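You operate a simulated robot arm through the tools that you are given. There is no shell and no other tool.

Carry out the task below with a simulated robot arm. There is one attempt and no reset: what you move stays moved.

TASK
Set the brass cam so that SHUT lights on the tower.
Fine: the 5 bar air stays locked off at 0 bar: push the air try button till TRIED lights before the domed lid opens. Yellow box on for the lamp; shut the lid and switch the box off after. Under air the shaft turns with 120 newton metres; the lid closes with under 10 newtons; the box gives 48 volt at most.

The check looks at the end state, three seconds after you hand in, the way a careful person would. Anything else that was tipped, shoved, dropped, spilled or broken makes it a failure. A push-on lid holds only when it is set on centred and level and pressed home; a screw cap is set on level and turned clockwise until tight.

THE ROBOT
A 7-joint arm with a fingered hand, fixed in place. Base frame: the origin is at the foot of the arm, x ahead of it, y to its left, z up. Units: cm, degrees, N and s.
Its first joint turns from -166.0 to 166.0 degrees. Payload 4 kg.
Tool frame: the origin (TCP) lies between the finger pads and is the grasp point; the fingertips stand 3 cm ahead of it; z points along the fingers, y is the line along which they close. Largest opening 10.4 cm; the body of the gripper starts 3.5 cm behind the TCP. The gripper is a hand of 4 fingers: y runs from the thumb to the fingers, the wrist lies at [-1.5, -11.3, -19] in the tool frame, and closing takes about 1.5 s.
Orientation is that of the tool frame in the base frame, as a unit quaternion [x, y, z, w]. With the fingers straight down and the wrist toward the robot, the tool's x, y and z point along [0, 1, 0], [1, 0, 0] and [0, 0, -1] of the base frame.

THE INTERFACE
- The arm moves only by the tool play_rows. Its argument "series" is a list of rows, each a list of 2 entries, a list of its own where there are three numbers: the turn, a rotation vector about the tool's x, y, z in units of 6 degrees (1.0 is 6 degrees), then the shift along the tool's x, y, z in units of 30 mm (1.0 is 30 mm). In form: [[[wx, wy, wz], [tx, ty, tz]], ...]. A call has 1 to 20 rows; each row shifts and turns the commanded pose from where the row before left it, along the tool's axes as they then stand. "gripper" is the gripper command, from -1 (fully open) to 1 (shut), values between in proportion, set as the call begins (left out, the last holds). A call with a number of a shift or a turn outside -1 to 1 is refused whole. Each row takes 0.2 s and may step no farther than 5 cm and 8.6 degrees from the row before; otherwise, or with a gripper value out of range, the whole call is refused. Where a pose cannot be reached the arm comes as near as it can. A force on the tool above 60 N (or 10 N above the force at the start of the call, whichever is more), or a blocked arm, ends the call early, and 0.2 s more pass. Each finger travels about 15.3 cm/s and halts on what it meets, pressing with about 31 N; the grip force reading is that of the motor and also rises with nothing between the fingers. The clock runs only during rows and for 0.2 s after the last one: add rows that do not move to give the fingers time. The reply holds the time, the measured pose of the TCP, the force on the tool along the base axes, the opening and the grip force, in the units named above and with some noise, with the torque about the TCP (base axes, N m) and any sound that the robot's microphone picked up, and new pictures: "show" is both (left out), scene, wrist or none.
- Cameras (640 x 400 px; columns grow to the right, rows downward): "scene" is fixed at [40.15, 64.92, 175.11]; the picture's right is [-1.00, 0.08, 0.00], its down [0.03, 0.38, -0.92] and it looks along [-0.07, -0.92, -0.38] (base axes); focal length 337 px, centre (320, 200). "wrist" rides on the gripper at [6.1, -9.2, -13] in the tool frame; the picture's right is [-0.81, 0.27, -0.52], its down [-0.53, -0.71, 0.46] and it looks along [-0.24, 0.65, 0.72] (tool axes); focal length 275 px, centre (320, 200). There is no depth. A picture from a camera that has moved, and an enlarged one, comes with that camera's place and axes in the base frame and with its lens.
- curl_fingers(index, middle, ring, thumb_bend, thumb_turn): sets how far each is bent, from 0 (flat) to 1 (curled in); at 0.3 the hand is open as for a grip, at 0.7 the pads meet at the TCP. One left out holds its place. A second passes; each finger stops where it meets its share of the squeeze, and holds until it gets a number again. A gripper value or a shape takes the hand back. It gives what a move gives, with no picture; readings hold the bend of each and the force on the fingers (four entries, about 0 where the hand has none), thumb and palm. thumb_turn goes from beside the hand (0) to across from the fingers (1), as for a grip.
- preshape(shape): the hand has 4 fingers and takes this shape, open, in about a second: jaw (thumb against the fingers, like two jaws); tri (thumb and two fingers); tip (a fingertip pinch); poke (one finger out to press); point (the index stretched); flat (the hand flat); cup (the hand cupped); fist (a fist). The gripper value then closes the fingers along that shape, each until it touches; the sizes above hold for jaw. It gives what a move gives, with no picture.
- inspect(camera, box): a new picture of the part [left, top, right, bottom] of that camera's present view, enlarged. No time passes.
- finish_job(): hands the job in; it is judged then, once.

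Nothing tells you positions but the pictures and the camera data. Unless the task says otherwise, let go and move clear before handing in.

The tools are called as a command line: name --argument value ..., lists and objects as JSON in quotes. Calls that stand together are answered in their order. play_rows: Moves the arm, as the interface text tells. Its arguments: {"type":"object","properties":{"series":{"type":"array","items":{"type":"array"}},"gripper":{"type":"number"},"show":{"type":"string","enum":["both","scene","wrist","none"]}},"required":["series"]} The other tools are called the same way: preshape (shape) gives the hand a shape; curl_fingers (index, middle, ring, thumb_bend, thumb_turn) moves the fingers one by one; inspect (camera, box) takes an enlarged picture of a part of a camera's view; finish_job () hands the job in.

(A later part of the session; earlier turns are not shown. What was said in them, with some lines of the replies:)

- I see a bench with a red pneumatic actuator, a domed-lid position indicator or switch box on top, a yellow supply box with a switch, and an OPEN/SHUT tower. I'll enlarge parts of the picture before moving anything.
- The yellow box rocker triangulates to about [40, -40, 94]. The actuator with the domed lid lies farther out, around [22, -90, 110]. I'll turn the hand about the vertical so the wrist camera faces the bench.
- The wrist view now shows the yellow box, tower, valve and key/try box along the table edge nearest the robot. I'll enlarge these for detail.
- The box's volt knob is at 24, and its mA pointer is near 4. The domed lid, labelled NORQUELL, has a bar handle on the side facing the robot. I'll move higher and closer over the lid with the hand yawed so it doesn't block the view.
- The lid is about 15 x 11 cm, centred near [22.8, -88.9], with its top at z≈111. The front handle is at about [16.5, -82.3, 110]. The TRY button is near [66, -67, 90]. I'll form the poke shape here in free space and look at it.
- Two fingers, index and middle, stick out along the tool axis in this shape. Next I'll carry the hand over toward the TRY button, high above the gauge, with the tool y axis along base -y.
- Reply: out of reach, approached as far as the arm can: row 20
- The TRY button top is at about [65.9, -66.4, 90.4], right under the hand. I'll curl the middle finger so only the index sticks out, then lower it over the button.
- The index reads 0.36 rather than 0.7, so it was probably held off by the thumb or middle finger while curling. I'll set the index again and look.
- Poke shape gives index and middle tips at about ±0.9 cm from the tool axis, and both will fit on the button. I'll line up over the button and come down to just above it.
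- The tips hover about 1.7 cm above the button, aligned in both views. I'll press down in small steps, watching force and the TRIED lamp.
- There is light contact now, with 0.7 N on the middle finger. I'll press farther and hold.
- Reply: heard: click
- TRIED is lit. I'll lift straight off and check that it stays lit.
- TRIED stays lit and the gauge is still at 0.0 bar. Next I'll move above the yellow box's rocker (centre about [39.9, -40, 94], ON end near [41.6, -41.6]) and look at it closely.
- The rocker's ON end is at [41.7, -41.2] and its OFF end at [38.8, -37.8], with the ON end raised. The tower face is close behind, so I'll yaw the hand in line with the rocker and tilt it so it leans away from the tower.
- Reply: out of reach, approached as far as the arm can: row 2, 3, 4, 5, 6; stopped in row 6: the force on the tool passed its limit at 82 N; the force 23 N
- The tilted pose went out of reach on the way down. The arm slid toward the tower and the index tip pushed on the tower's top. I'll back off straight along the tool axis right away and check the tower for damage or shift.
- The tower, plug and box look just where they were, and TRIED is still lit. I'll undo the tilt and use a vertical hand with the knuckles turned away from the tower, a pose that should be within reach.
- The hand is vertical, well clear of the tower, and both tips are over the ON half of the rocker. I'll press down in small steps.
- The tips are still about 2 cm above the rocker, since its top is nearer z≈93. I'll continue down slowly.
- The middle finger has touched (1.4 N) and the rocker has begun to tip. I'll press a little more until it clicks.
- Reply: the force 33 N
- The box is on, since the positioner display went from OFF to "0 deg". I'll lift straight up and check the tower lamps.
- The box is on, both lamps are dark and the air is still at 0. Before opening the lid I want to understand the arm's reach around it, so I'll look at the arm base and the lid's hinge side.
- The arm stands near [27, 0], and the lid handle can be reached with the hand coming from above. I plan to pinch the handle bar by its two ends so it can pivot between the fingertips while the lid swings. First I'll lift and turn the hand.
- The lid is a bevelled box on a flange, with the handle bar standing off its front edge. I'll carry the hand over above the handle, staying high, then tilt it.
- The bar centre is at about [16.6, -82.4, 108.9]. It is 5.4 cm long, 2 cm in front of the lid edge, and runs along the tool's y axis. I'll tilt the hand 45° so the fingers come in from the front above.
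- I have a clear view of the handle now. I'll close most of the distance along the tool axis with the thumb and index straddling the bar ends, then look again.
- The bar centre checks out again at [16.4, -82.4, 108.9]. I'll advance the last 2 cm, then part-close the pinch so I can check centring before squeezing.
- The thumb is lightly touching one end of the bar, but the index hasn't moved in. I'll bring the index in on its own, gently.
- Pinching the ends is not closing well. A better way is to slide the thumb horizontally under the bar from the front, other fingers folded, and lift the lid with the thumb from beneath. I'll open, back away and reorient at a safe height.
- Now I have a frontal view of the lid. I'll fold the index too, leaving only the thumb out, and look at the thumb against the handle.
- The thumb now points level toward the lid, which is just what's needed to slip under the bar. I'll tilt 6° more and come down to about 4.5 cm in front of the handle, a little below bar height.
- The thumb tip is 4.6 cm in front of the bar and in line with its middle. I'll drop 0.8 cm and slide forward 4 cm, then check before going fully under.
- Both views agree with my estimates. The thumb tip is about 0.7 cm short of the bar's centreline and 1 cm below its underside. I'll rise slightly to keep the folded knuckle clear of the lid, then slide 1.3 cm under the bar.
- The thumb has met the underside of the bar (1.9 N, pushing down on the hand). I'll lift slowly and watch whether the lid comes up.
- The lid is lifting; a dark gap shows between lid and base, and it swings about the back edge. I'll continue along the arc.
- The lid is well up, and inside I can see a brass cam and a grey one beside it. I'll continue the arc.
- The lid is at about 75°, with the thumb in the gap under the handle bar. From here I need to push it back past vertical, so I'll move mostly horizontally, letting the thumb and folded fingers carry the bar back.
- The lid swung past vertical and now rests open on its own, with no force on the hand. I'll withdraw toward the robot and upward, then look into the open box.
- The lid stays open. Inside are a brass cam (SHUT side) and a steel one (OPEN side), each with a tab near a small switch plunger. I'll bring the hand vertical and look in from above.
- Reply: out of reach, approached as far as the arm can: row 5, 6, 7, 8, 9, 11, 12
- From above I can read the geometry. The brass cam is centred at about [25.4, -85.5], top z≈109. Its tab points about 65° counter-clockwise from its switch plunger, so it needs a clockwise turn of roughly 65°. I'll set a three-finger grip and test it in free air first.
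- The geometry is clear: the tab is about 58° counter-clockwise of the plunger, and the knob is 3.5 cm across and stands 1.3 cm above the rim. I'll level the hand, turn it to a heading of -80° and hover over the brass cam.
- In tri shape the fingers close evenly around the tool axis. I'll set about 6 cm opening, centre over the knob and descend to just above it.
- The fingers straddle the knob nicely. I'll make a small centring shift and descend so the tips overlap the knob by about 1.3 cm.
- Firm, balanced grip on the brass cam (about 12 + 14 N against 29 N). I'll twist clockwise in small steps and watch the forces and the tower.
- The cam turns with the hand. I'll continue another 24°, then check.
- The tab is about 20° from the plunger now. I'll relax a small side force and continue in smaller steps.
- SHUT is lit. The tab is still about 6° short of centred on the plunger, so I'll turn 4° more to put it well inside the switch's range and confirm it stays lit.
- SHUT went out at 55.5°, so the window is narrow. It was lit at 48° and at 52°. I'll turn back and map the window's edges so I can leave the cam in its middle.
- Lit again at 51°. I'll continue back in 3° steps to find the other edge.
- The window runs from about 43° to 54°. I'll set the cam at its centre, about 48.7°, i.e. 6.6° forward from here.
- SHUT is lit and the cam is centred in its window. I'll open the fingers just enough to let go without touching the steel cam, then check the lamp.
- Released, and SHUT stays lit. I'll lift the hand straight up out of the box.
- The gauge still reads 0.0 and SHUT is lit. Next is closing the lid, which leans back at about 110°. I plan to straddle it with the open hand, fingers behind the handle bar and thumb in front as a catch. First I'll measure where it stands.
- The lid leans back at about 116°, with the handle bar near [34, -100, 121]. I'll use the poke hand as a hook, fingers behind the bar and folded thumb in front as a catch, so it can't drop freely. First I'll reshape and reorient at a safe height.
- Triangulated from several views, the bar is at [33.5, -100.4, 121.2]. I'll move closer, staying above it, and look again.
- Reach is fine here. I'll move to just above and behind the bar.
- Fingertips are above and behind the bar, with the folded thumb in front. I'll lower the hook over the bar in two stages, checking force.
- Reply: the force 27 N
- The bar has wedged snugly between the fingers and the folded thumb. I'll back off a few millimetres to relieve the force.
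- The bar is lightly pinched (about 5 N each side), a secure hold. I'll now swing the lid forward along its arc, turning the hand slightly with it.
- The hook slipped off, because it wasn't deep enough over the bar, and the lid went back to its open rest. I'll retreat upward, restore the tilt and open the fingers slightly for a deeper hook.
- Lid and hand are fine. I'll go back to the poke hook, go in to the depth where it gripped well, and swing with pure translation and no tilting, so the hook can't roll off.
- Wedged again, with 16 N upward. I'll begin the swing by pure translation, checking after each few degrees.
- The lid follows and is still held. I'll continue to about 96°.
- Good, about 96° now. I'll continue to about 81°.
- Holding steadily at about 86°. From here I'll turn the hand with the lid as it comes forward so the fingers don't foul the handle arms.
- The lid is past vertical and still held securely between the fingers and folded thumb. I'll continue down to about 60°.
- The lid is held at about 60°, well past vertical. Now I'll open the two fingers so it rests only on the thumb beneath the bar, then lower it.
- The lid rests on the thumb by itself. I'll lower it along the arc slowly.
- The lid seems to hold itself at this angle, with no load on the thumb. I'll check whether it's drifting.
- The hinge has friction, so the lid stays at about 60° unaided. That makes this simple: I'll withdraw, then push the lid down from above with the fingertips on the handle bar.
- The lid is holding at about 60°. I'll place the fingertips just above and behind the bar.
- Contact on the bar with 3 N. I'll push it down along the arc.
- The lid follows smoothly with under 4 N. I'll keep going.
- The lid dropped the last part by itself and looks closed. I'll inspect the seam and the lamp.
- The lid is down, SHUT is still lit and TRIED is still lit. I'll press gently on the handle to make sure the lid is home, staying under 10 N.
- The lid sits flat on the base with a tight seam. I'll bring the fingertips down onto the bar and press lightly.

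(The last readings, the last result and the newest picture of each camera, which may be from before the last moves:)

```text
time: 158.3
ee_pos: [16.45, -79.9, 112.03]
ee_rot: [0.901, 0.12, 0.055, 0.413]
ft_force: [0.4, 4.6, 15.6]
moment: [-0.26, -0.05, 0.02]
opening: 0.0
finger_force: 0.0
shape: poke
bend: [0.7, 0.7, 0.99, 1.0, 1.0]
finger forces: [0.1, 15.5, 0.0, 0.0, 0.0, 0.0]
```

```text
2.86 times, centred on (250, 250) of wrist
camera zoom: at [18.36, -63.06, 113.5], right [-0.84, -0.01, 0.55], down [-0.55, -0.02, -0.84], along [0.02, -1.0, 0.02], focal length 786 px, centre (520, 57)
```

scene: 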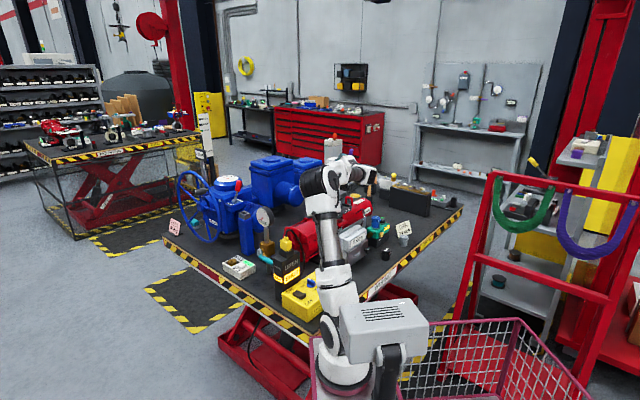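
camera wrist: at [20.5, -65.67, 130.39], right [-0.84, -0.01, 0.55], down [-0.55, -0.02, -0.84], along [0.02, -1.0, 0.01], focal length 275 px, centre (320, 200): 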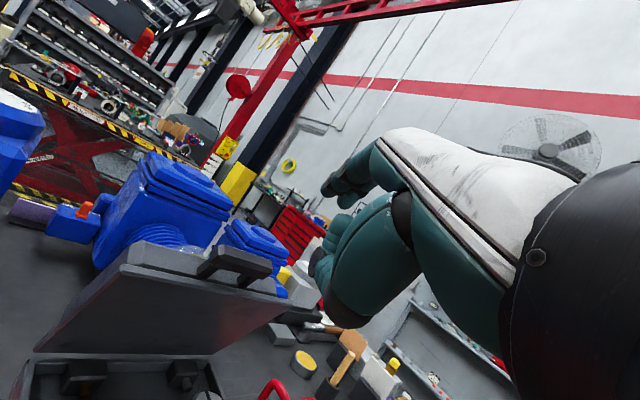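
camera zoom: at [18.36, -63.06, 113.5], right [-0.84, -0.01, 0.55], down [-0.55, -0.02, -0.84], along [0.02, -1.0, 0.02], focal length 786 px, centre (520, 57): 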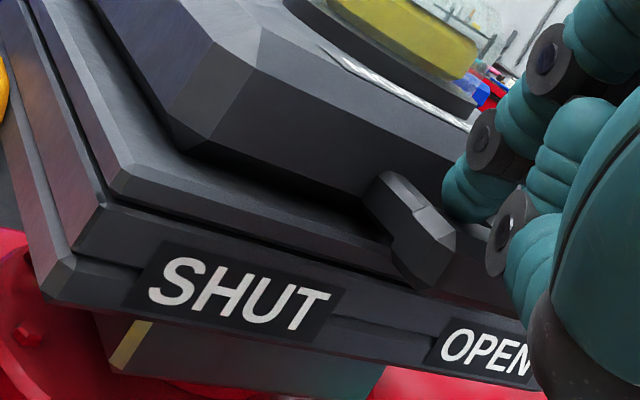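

It's at a hard stop, so the lid is fully home. I'll lift off and clear away, then view the lid and the tower.

play_rows --series '[[[0, 0, 0], [0, 0.1, -0.087]], [[0, 0, 0], [0, 0.3, -0.26]], [[0, 0, 0], [0, 0.5, -0.437]], [[0, 0, 0], [0, 0.5, -0.437]], [[0, 0, 0], [0, 0.5, -0.437]], [[0, 0, 0], [0, 0.5, -0.437]], [[0, 0, 0], [0, 0.5, -0.437]], [[0, 0, 0], [0, 0.5, -0.437]], [[0, 0, 0], [0, 0, 0]]]'

inspect --camera "scene" --box '[310, 165, 380, 235]'

inspect --camera "scene" --box '[210, 200, 340, 310]'

```text
time: 160.3
ee_pos: [16.67, -79.96, 125.24]
ee_rot: [0.901, 0.121, 0.056, 0.413]
ft_force: [0.1, -0.5, -0.1]
moment: [0.0, -0.02, -0.04]
opening: 0.0
finger_force: 0.0
shape: poke
bend: [0.7, 0.7, 0.99, 1.0, 1.0]
finger forces: [0.1, 0.1, 0.0, 0.1, 0.1, 0.0]
camera wrist: at [18.66, -63.03, 126.67], right [-0.84, -0.01, 0.55], down [-0.55, -0.02, -0.84], along [0.02, -1.0, 0.01], focal length 275 px, centre (320, 200)
```

scene: 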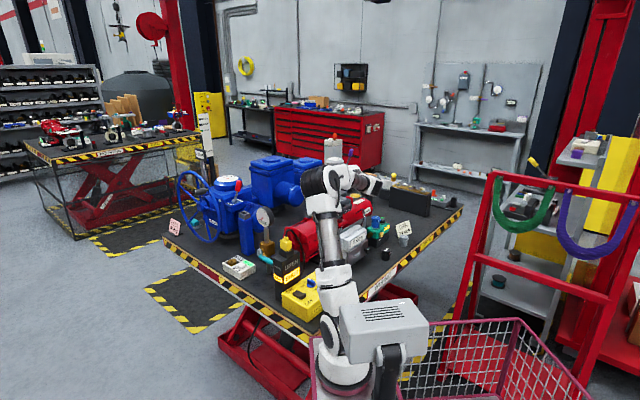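
wrist: 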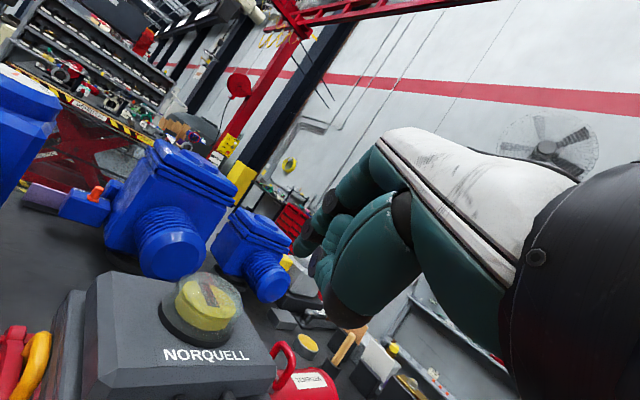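

```text
5.71 times, centred on (345, 200) of scene
camera zoom: at [40.15, 64.92, 175.11], right [-1.0, 0.08, 0.0], down [0.03, 0.38, -0.92], along [-0.07, -0.92, -0.38], focal length 1924 px, centre (177, 200)
```

zoom: 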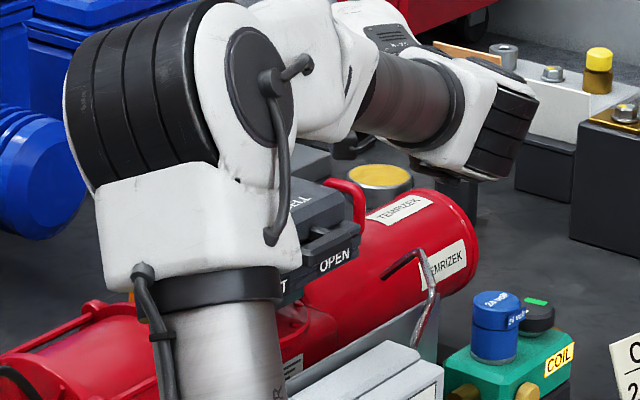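

```text
3.64 times, centred on (275, 255) of scene
camera zoom: at [40.15, 64.92, 175.11], right [-1.0, 0.08, 0.0], down [0.03, 0.38, -0.92], along [-0.07, -0.92, -0.38], focal length 1224 px, centre (484, 0)
```

zoom: 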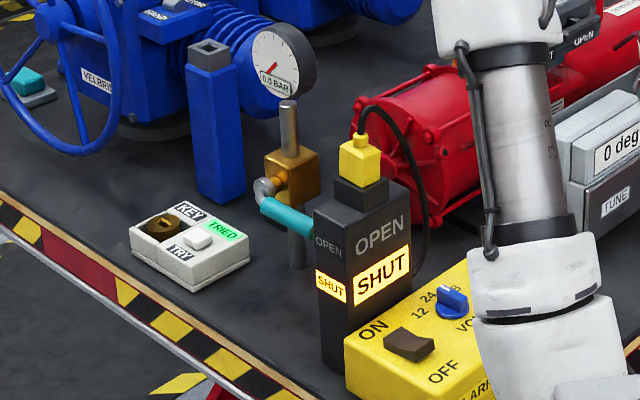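

Lid closed, SHUT lit, gauge 0.0, TRIED lit. The last job is switching the yellow box off, so I'll bring the hand vertical and head over to the rocker.

play_rows --series '[[[1, 0, 0], [0, 0, 0]], [[1, 0, 0], [0, 0, 0]], [[1, 0, 0], [0, 0, 0]], [[1, 0, 0], [0, 0, 0]], [[1, 0, 0], [0, 0, 0]], [[1, 0, 0], [0, 0, 0]], [[1, 0, 0], [0, 0, 0]], [[1, 0, 0], [0, 0, 0]], [[0, 0, -1], [0, 0, 0]], [[0, 0, -1], [0, 0, 0]], [[0, 0, -1], [0, 0, 0]], [[0, 0, -1], [0, 0, 0]], [[0, 0, -1], [0, 0, 0]], [[0, 0, 0], [0, 0, 0]]]' --show "scene"

```text
time: 163.3
ee_pos: [16.47, -79.9, 125.54]
ee_rot: [0.923, 0.384, -0.001, 0.01]
ft_force: [-0.5, 0.4, -0.1]
moment: [0.02, 0.0, 0.01]
opening: 0.0
finger_force: 0.1
shape: poke
bend: [0.7, 0.7, 0.99, 1.0, 1.0]
finger forces: [0.0, 0.0, 0.1, 0.0, 0.0, 0.0]
```

scene: 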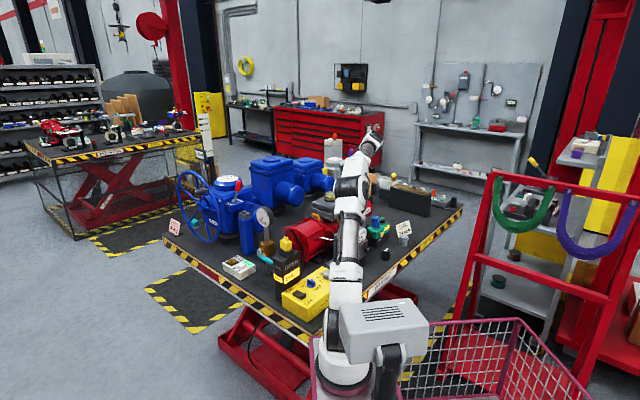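

play_rows --series '[[[0, 0, 0], [0.9375, -0.27, -0.03]], [[0, 0, 0], [0.9375, -0.27, -0.03]], [[0, 0, 0], [0.9375, -0.27, -0.03]], [[0, 0, 0], [0.9375, -0.27, -0.03]], [[0, 0, 0], [0.9375, -0.27, -0.03]], [[0, 0, 0], [0.9375, -0.27, -0.03]], [[0, 0, 0], [0.9375, -0.27, -0.03]], [[0, 0, 0], [0.9375, -0.27, -0.03]], [[0, 0, 0], [0.9375, -0.27, -0.03]], [[0, 0, 0], [0.9375, -0.27, -0.03]], [[0, 0, 0], [0.9375, -0.27, -0.03]], [[0, 0, 0], [0.9375, -0.27, -0.03]], [[0, 0, 0], [0.9375, -0.27, -0.03]], [[0, 0, -1], [0, 0, 0]], [[0, 0, -1], [0, 0, 0]], [[0, 0, -1], [0, 0, 0]], [[0, 0, -1], [0, 0, 0]], [[0, 0, -1], [0, 0, 0]], [[0, 0, -0.8], [0, 0, 0]], [[0, 0, 0], [0, 0, 0]]]'

inspect --camera "scene" --box '[310, 165, 390, 235]'

inspect --camera "wrist" --box '[60, 180, 360, 400]'

```text
time: 167.5
ee_pos: [34.79, -46.55, 126.03]
ee_rot: [0.765, 0.644, -0.004, 0.009]
ft_force: [0.0, 0.2, -0.7]
moment: [0.01, 0.02, -0.01]
opening: 0.0
finger_force: 0.1
shape: poke
bend: [0.7, 0.7, 0.99, 1.0, 1.0]
finger forces: [0.0, 0.0, 0.0, 0.1, 0.0, 0.1]
camera wrist: at [26.87, -38.7, 138.84], right [0.13, -0.84, 0.53], down [-0.79, -0.41, -0.45], along [0.6, -0.36, -0.71], focal length 275 px, centre (320, 200)
```

scene: 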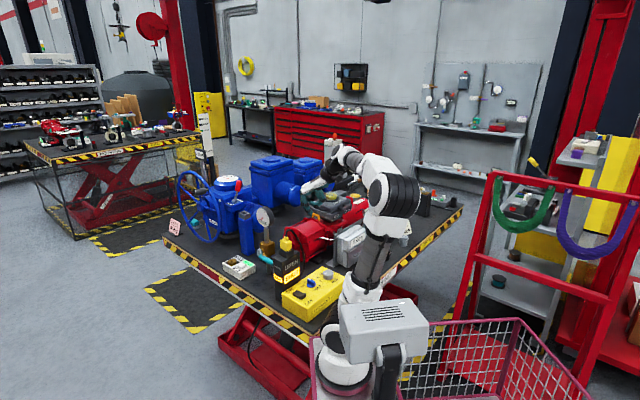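
wrist: 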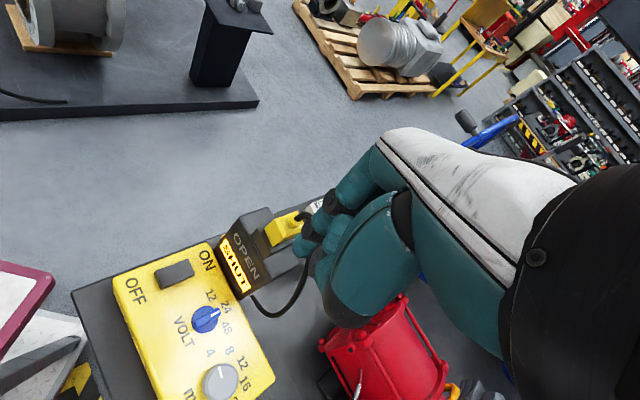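

```text
5.71 times, centred on (350, 200) of scene
camera zoom: at [40.15, 64.92, 175.11], right [-1.0, 0.08, 0.0], down [0.03, 0.38, -0.92], along [-0.07, -0.92, -0.38], focal length 1924 px, centre (149, 200)
```

zoom: 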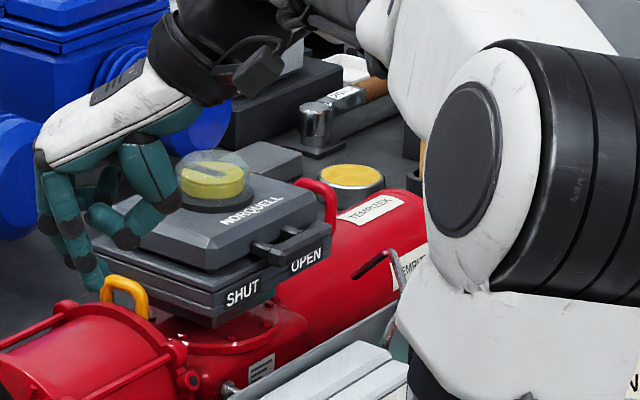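

```text
1.82 times, centred on (210, 290) of wrist
camera zoom: at [26.87, -38.7, 138.84], right [0.13, -0.84, 0.53], down [-0.79, -0.41, -0.45], along [0.6, -0.36, -0.71], focal length 500 px, centre (520, 36)
```

zoom: 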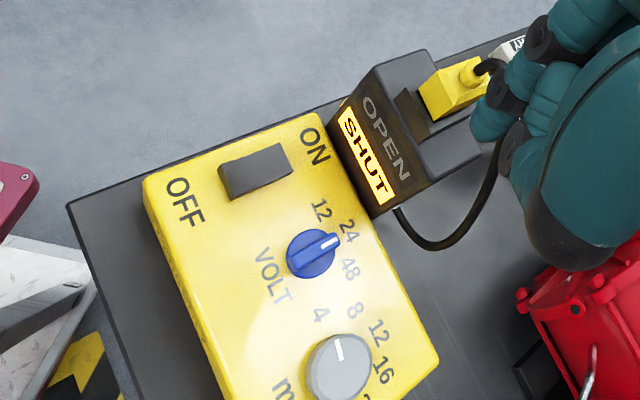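

The lid looks just as it did at the start, closed. I'll line up over the OFF end of the rocker and come down.

play_rows --series '[[[0, 0, 0], [0.917, 0.317, 0]], [[0, 0, 0], [0.917, 0.317, 0]], [[0, 0, 0], [0.917, 0.317, 0]], [[0, 0, 0], [0, 0, 0.9]], [[0, 0, 0], [0, 0, 0.9]], [[0, 0, 0], [0, 0, 0.9]], [[0, 0, 0], [0, 0, 0.9]], [[0, 0, 0], [0, 0, 0.9]], [[0, 0, 0], [0, 0, 0.9]], [[0, 0, 0], [0, 0, 0.9]], [[0, 0, 0], [0, 0, 0.9]], [[0, 0, 0], [0, 0, 0.6]], [[0, 0, 0], [0, 0, 0]]]'

inspect --camera "wrist" --box '[180, 180, 400, 380]'

inspect --camera "scene" --box '[265, 235, 345, 315]'

```text
time: 170.3
ee_pos: [39.18, -39.52, 102.57]
ee_rot: [0.766, 0.642, -0.004, 0.009]
ft_force: [0.5, 0.6, 0.2]
moment: [0.03, 0.01, 0.0]
opening: 0.0
finger_force: 0.1
shape: poke
bend: [0.7, 0.7, 0.99, 1.0, 1.0]
finger forces: [0.1, 0.0, 0.0, 0.1, 0.0, 0.0]
camera wrist: at [31.31, -31.63, 115.29], right [0.13, -0.84, 0.53], down [-0.79, -0.41, -0.45], along [0.6, -0.37, -0.71], focal length 275 px, centre (320, 200)
```

scene: 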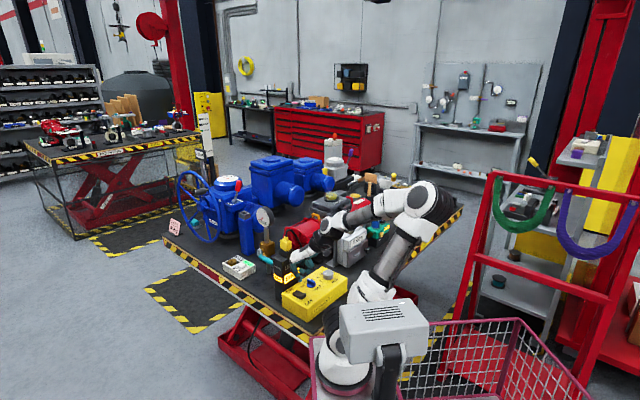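
wrist: 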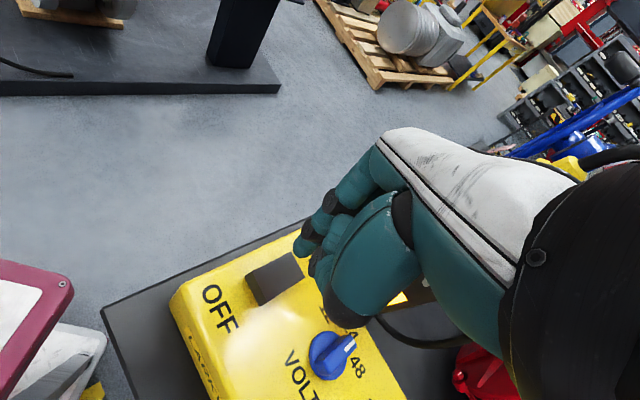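

```text
2.00 times, centred on (290, 280) of wrist
camera zoom: at [31.31, -31.63, 115.29], right [0.13, -0.84, 0.53], down [-0.79, -0.41, -0.45], along [0.6, -0.37, -0.71], focal length 551 px, centre (380, 40)
```

zoom: 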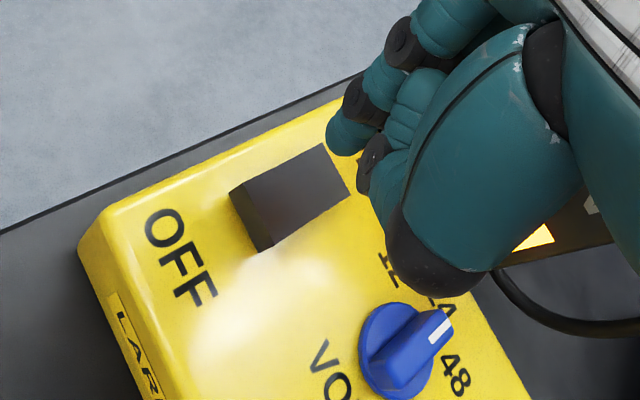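

```text
5.00 times, centred on (305, 275) of scene
camera zoom: at [40.15, 64.92, 175.11], right [-1.0, 0.08, 0.0], down [0.03, 0.38, -0.92], along [-0.07, -0.92, -0.38], focal length 1683 px, centre (395, -175)
```

zoom: 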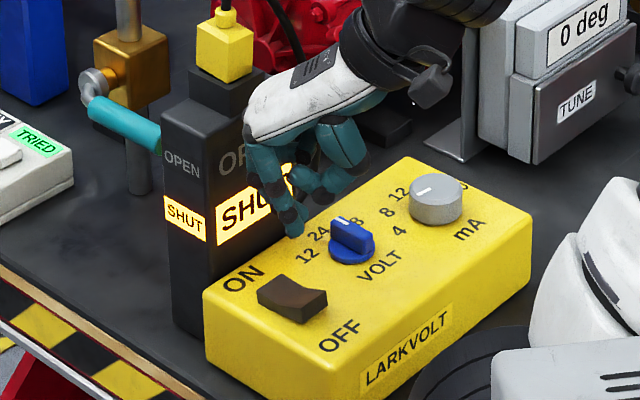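

Small alignment shift, then down onto the OFF end of the rocker in small steps.

play_rows --series '[[[0, 0, 0], [0.08, 0.04, 0.4]], [[0, 0, 0], [0, 0, 0.45]], [[0, 0, 0], [0, 0, 0.45]], [[0, 0, 0], [0, 0, 0.3]], [[0, 0, 0], [0, 0, 0.1]], [[0, 0, 0], [0, 0, 0.1]], [[0, 0, 0], [0, 0, 0]]]' --show "none"

inspect --camera "scene" --box '[270, 240, 340, 310]'

inspect --camera "wrist" --box '[220, 200, 380, 340]'

```text
time: 171.9
ee_pos: [39.25, -39.34, 97.14]
ee_rot: [0.766, 0.643, -0.004, 0.009]
ft_force: [0.1, -0.1, -0.9]
moment: [0.03, -0.01, 0.0]
opening: 0.0
finger_force: 0.1
shape: poke
bend: [0.7, 0.7, 0.99, 1.0, 1.0]
finger forces: [0.0, 0.0, 0.1, 0.0, 0.1, 0.0]
```

```text
5.71 times, centred on (305, 275) of scene
camera zoom: at [40.15, 64.92, 175.11], right [-1.0, 0.08, 0.0], down [0.03, 0.38, -0.92], along [-0.07, -0.92, -0.38], focal length 1924 px, centre (406, -229)
```

zoom: 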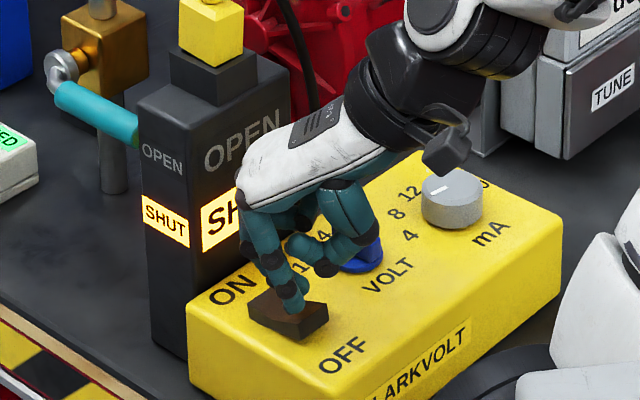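

```text
2.86 times, centred on (300, 270) of wrist
camera zoom: at [31.26, -31.48, 109.82], right [0.13, -0.84, 0.53], down [-0.79, -0.41, -0.45], along [0.6, -0.36, -0.72], focal length 786 px, centre (377, 0)
```

zoom: 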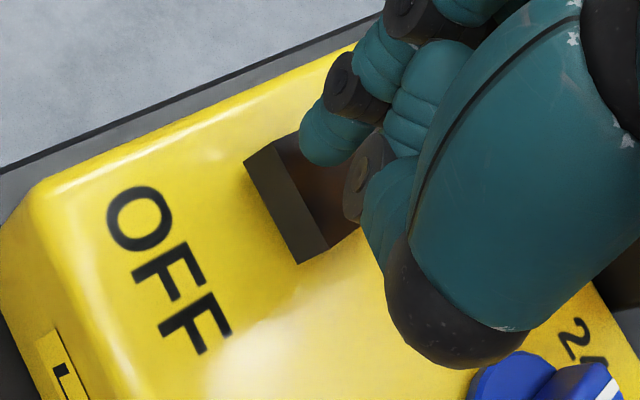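

The tip is a bit too near the rocker's pivot. I'll rise slightly, shift 0.9 cm toward the OFF end, and press.

play_rows --series '[[[0, 0, 0], [0, 0, -0.2]], [[0, 0, 0], [0.19, -0.235, 0]], [[0, 0, 0], [0, 0, 0.12]], [[0, 0, 0], [0, 0, 0.08]], [[0, 0, 0], [0, 0, 0]]]' --show "none"

inspect --camera "scene" --box '[270, 240, 340, 310]'

inspect --camera "wrist" --box '[220, 200, 380, 340]'

```text
time: 173.1
ee_pos: [38.52, -39.12, 97.22]
ee_rot: [0.766, 0.643, -0.004, 0.008]
ft_force: [0.8, 0.9, -0.7]
moment: [0.01, 0.01, -0.03]
opening: 0.03
finger_force: 0.2
shape: poke
bend: [0.7, 0.7, 0.99, 1.0, 1.0]
finger forces: [0.0, 0.0, 0.0, 0.0, 0.0, 0.0]
out of reach, approached as far as the arm can: row 2
```

```text
5.71 times, centred on (305, 275) of scene
camera zoom: at [40.15, 64.92, 175.11], right [-1.0, 0.08, 0.0], down [0.03, 0.38, -0.92], along [-0.07, -0.92, -0.38], focal length 1924 px, centre (406, -229)
```

zoom: 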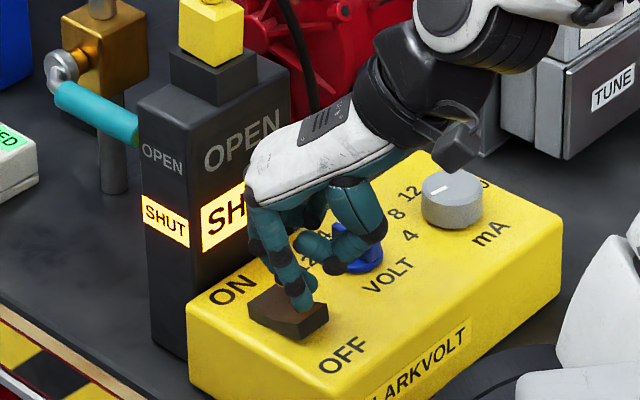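

```text
2.86 times, centred on (300, 270) of wrist
camera zoom: at [30.7, -31.37, 110.08], right [0.13, -0.84, 0.53], down [-0.79, -0.41, -0.45], along [0.6, -0.36, -0.72], focal length 786 px, centre (377, 0)
```

zoom: 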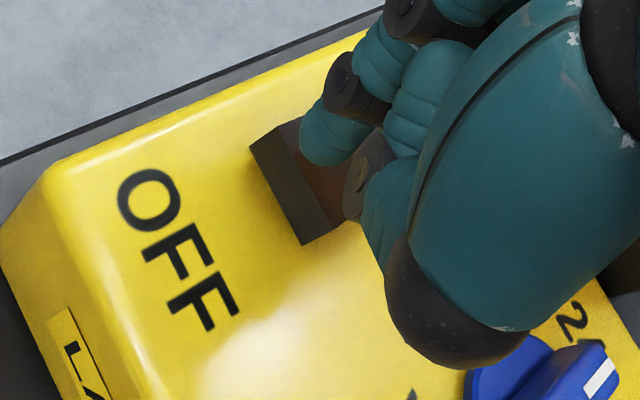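

That shift nearly hit the arm's near limit but helped; the index is now over the OFF half. I'll press down gently.

play_rows --series '[[[0, 0, 0], [0, 0, 0.08]], [[0, 0, 0], [0, 0, 0.08]], [[0, 0, 0], [0, 0, 0.08]], [[0, 0, 0], [0, 0, 0]]]' --show "none"

inspect --camera "scene" --box '[260, 220, 380, 310]'

inspect --camera "wrist" --box '[220, 200, 380, 340]'

```text
time: 174.1
ee_pos: [38.77, -39.45, 96.74]
ee_rot: [0.765, 0.643, -0.004, 0.007]
ft_force: [0.0, 0.5, -0.2]
moment: [-0.02, -0.02, 0.03]
opening: 0.0
finger_force: 0.0
shape: poke
bend: [0.7, 0.7, 0.99, 1.0, 1.0]
finger forces: [0.0, 0.0, 0.1, 0.0, 0.0, 0.0]
out of reach, approached as far as the arm can: row 2
```

```text
4.44 times, centred on (320, 265) of scene
camera zoom: at [40.15, 64.92, 175.11], right [-1.0, 0.08, 0.0], down [0.03, 0.38, -0.92], along [-0.07, -0.92, -0.38], focal length 1496 px, centre (320, -89)
```

zoom: 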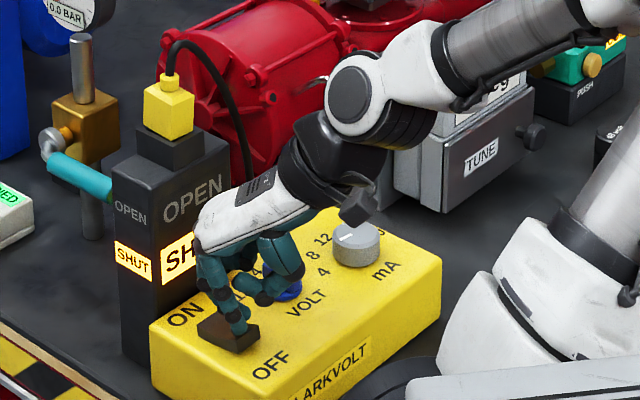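

```text
2.86 times, centred on (300, 270) of wrist
camera zoom: at [30.77, -31.6, 109.53], right [0.13, -0.84, 0.53], down [-0.79, -0.41, -0.45], along [0.6, -0.36, -0.72], focal length 786 px, centre (377, 0)
```

zoom: 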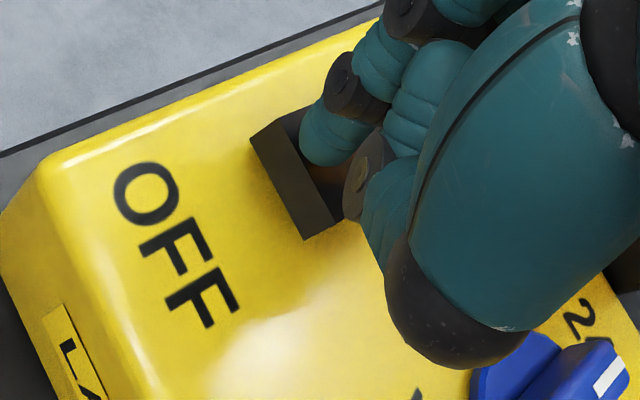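

play_rows --series '[[[0, 0, 0], [0, 0, 0.08]], [[0, 0, 0], [0, 0, 0.08]], [[0, 0, 0], [0, 0, 0]]]' --show "none"

inspect --camera "scene" --box '[260, 220, 380, 310]'

```text
time: 174.9
ee_pos: [38.8, -39.61, 96.32]
ee_rot: [0.766, 0.643, -0.004, 0.008]
ft_force: [0.6, 0.8, 4.7]
moment: [0.0, -0.01, 0.01]
opening: 0.02
finger_force: 0.0
shape: poke
bend: [0.7, 0.7, 0.99, 1.0, 1.0]
finger forces: [0.1, 4.9, 0.0, 0.1, 0.0, 0.0]
out of reach, approached as far as the arm can: row 2
```

```text
4.44 times, centred on (320, 265) of scene
camera zoom: at [40.15, 64.92, 175.11], right [-1.0, 0.08, 0.0], down [0.03, 0.38, -0.92], along [-0.07, -0.92, -0.38], focal length 1496 px, centre (320, -89)
```

zoom: 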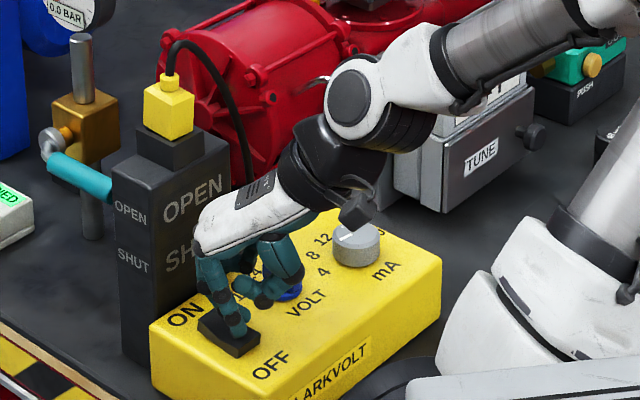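

The lamps went dark, so the box is off. I'll lift straight up and confirm everything.

play_rows --series '[[[0, 0, 0], [0, 0, -0.2]], [[0, 0, 0], [0, 0, -0.5]], [[0, 0, 0], [0, 0, -0.7]], [[0, 0, 0], [0, 0, -0.8]], [[0, 0, 0], [0, 0, -0.8]], [[0, 0, 0], [0, 0, -0.8]], [[0, 0, 0], [0, 0, -0.8]], [[0, 0, 0], [0, 0, -0.8]], [[0, 0, 0], [0, 0, -0.8]], [[0, 0, 0], [0, 0, -0.8]], [[0, 0, 0], [0, 0, -0.8]], [[0, 0, 0], [0, 0, -0.8]], [[0, 0, 0], [0, 0, -0.8]], [[0, 0, 0], [0, 0, -0.8]], [[0, 0, 0], [0, 0, 0]]]'

inspect --camera "scene" --box '[260, 220, 380, 310]'

inspect --camera "scene" --box '[310, 165, 410, 250]'

inspect --camera "wrist" --box '[120, 200, 340, 400]'

```text
time: 178.1
ee_pos: [38.72, -39.05, 126.74]
ee_rot: [0.766, 0.643, -0.004, 0.009]
ft_force: [0.0, -0.5, 0.3]
moment: [-0.03, 0.02, 0.02]
opening: 0.01
finger_force: 0.0
shape: poke
bend: [0.7, 0.7, 0.99, 1.0, 1.0]
finger forces: [0.1, 0.0, 0.1, 0.1, 0.0, 0.0]
camera wrist: at [30.73, -31.26, 139.59], right [0.13, -0.84, 0.53], down [-0.79, -0.41, -0.45], along [0.6, -0.37, -0.71], focal length 275 px, centre (320, 200)
```

scene: 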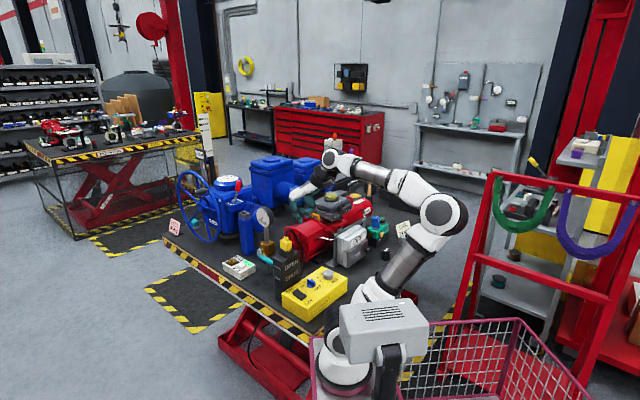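
wrist: 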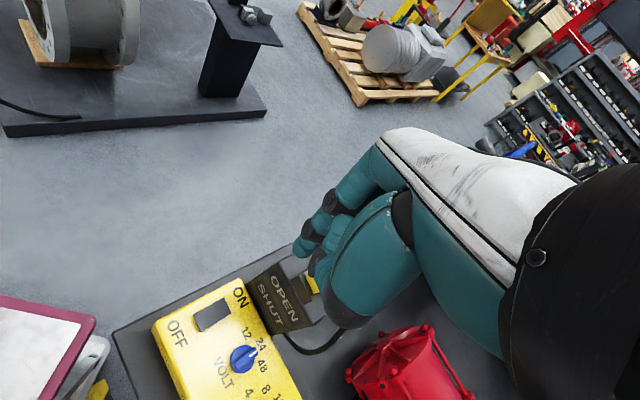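

```text
4.44 times, centred on (320, 265) of scene
camera zoom: at [40.15, 64.92, 175.11], right [-1.0, 0.08, 0.0], down [0.03, 0.38, -0.92], along [-0.07, -0.92, -0.38], focal length 1496 px, centre (320, -89)
```

zoom: 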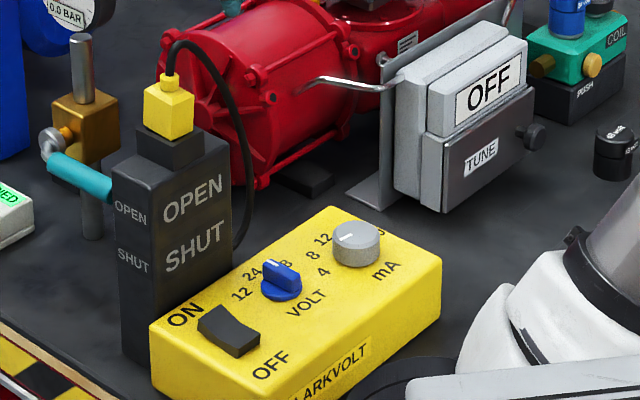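

```text
4.71 times, centred on (360, 208) of scene
camera zoom: at [40.15, 64.92, 175.11], right [-1.0, 0.08, 0.0], down [0.03, 0.38, -0.92], along [-0.07, -0.92, -0.38], focal length 1584 px, centre (132, 165)
```

zoom: 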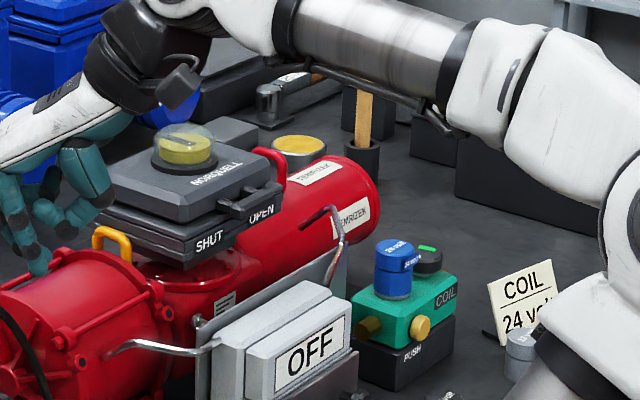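

```text
2.00 times, centred on (230, 300) of wrist
camera zoom: at [30.73, -31.26, 139.59], right [0.13, -0.84, 0.53], down [-0.79, -0.41, -0.45], along [0.6, -0.37, -0.71], focal length 551 px, centre (500, 0)
```

zoom: 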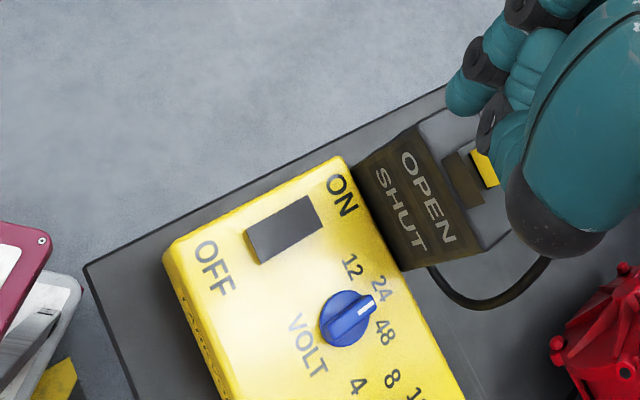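

The display reads OFF, the lamps are dark, and the knobs are unchanged. I'll take one last close look at the lid seam and the surroundings before handing in.

inspect --camera "scene" --box '[325, 188, 375, 223]'

inspect --camera "scene" --box '[160, 150, 480, 310]'

```text
11.43 times, centred on (350, 206) of scene
camera zoom: at [40.15, 64.92, 175.11], right [-1.0, 0.08, 0.0], down [0.03, 0.38, -0.92], along [-0.07, -0.92, -0.38], focal length 3848 px, centre (-23, 137)
```

zoom: 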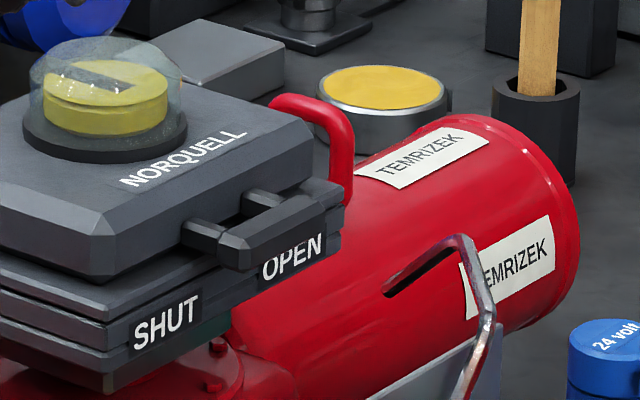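

```text
2.00 times, centred on (320, 230) of scene
camera zoom: at [40.15, 64.92, 175.11], right [-1.0, 0.08, 0.0], down [0.03, 0.38, -0.92], along [-0.07, -0.92, -0.38], focal length 673 px, centre (320, 140)
```

zoom: 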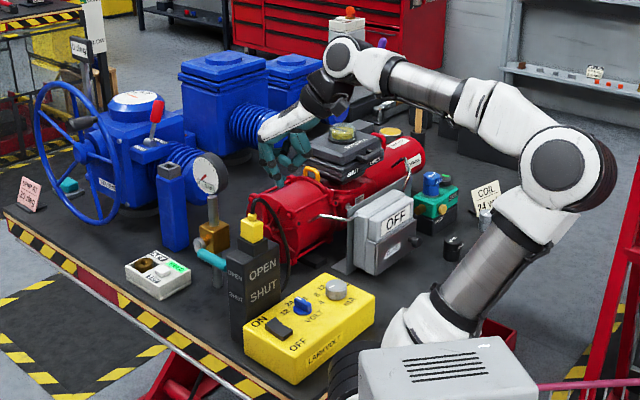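

The lid is shut tight, the box is off, the air is still locked off at 0.0 bar and nothing else has moved. The hand is clear, so I'm handing in.

finish_job

```text
The job is handed in.
```

The brass cam is set: SHUT lit on the tower with the box on, stayed lit after I let go of the cam, and was still lit with the lid shut. The job is handed in; no result came back, so I don't know how it was judged.

- **Air:** The gauge read 0.0 bar throughout. I pushed the try button until TRIED lit before opening the lid, and TRIED stayed lit.
- **Cam:** I turned it clockwise until SHUT lit. It lights over only about 10° of turn, so I left the cam in the middle of that range.
- **Lid:** It is shut and seated against its stop. It dropped the last part of the way on its own as I lowered it. My final check press reached about 16 N against the stop, over your 10 N figure.
- **Yellow box:** It is switched off. The display reads OFF, the lamps are dark, and I left the volt and mA knobs alone.
- **Bump:** While lining up for the rocker switch, a finger pushed the top of the lamp tower at up to about 82 N before the arm stopped. Close-up views afterwards showed the tower, plug and box unmoved.

The hand is clear of everything.
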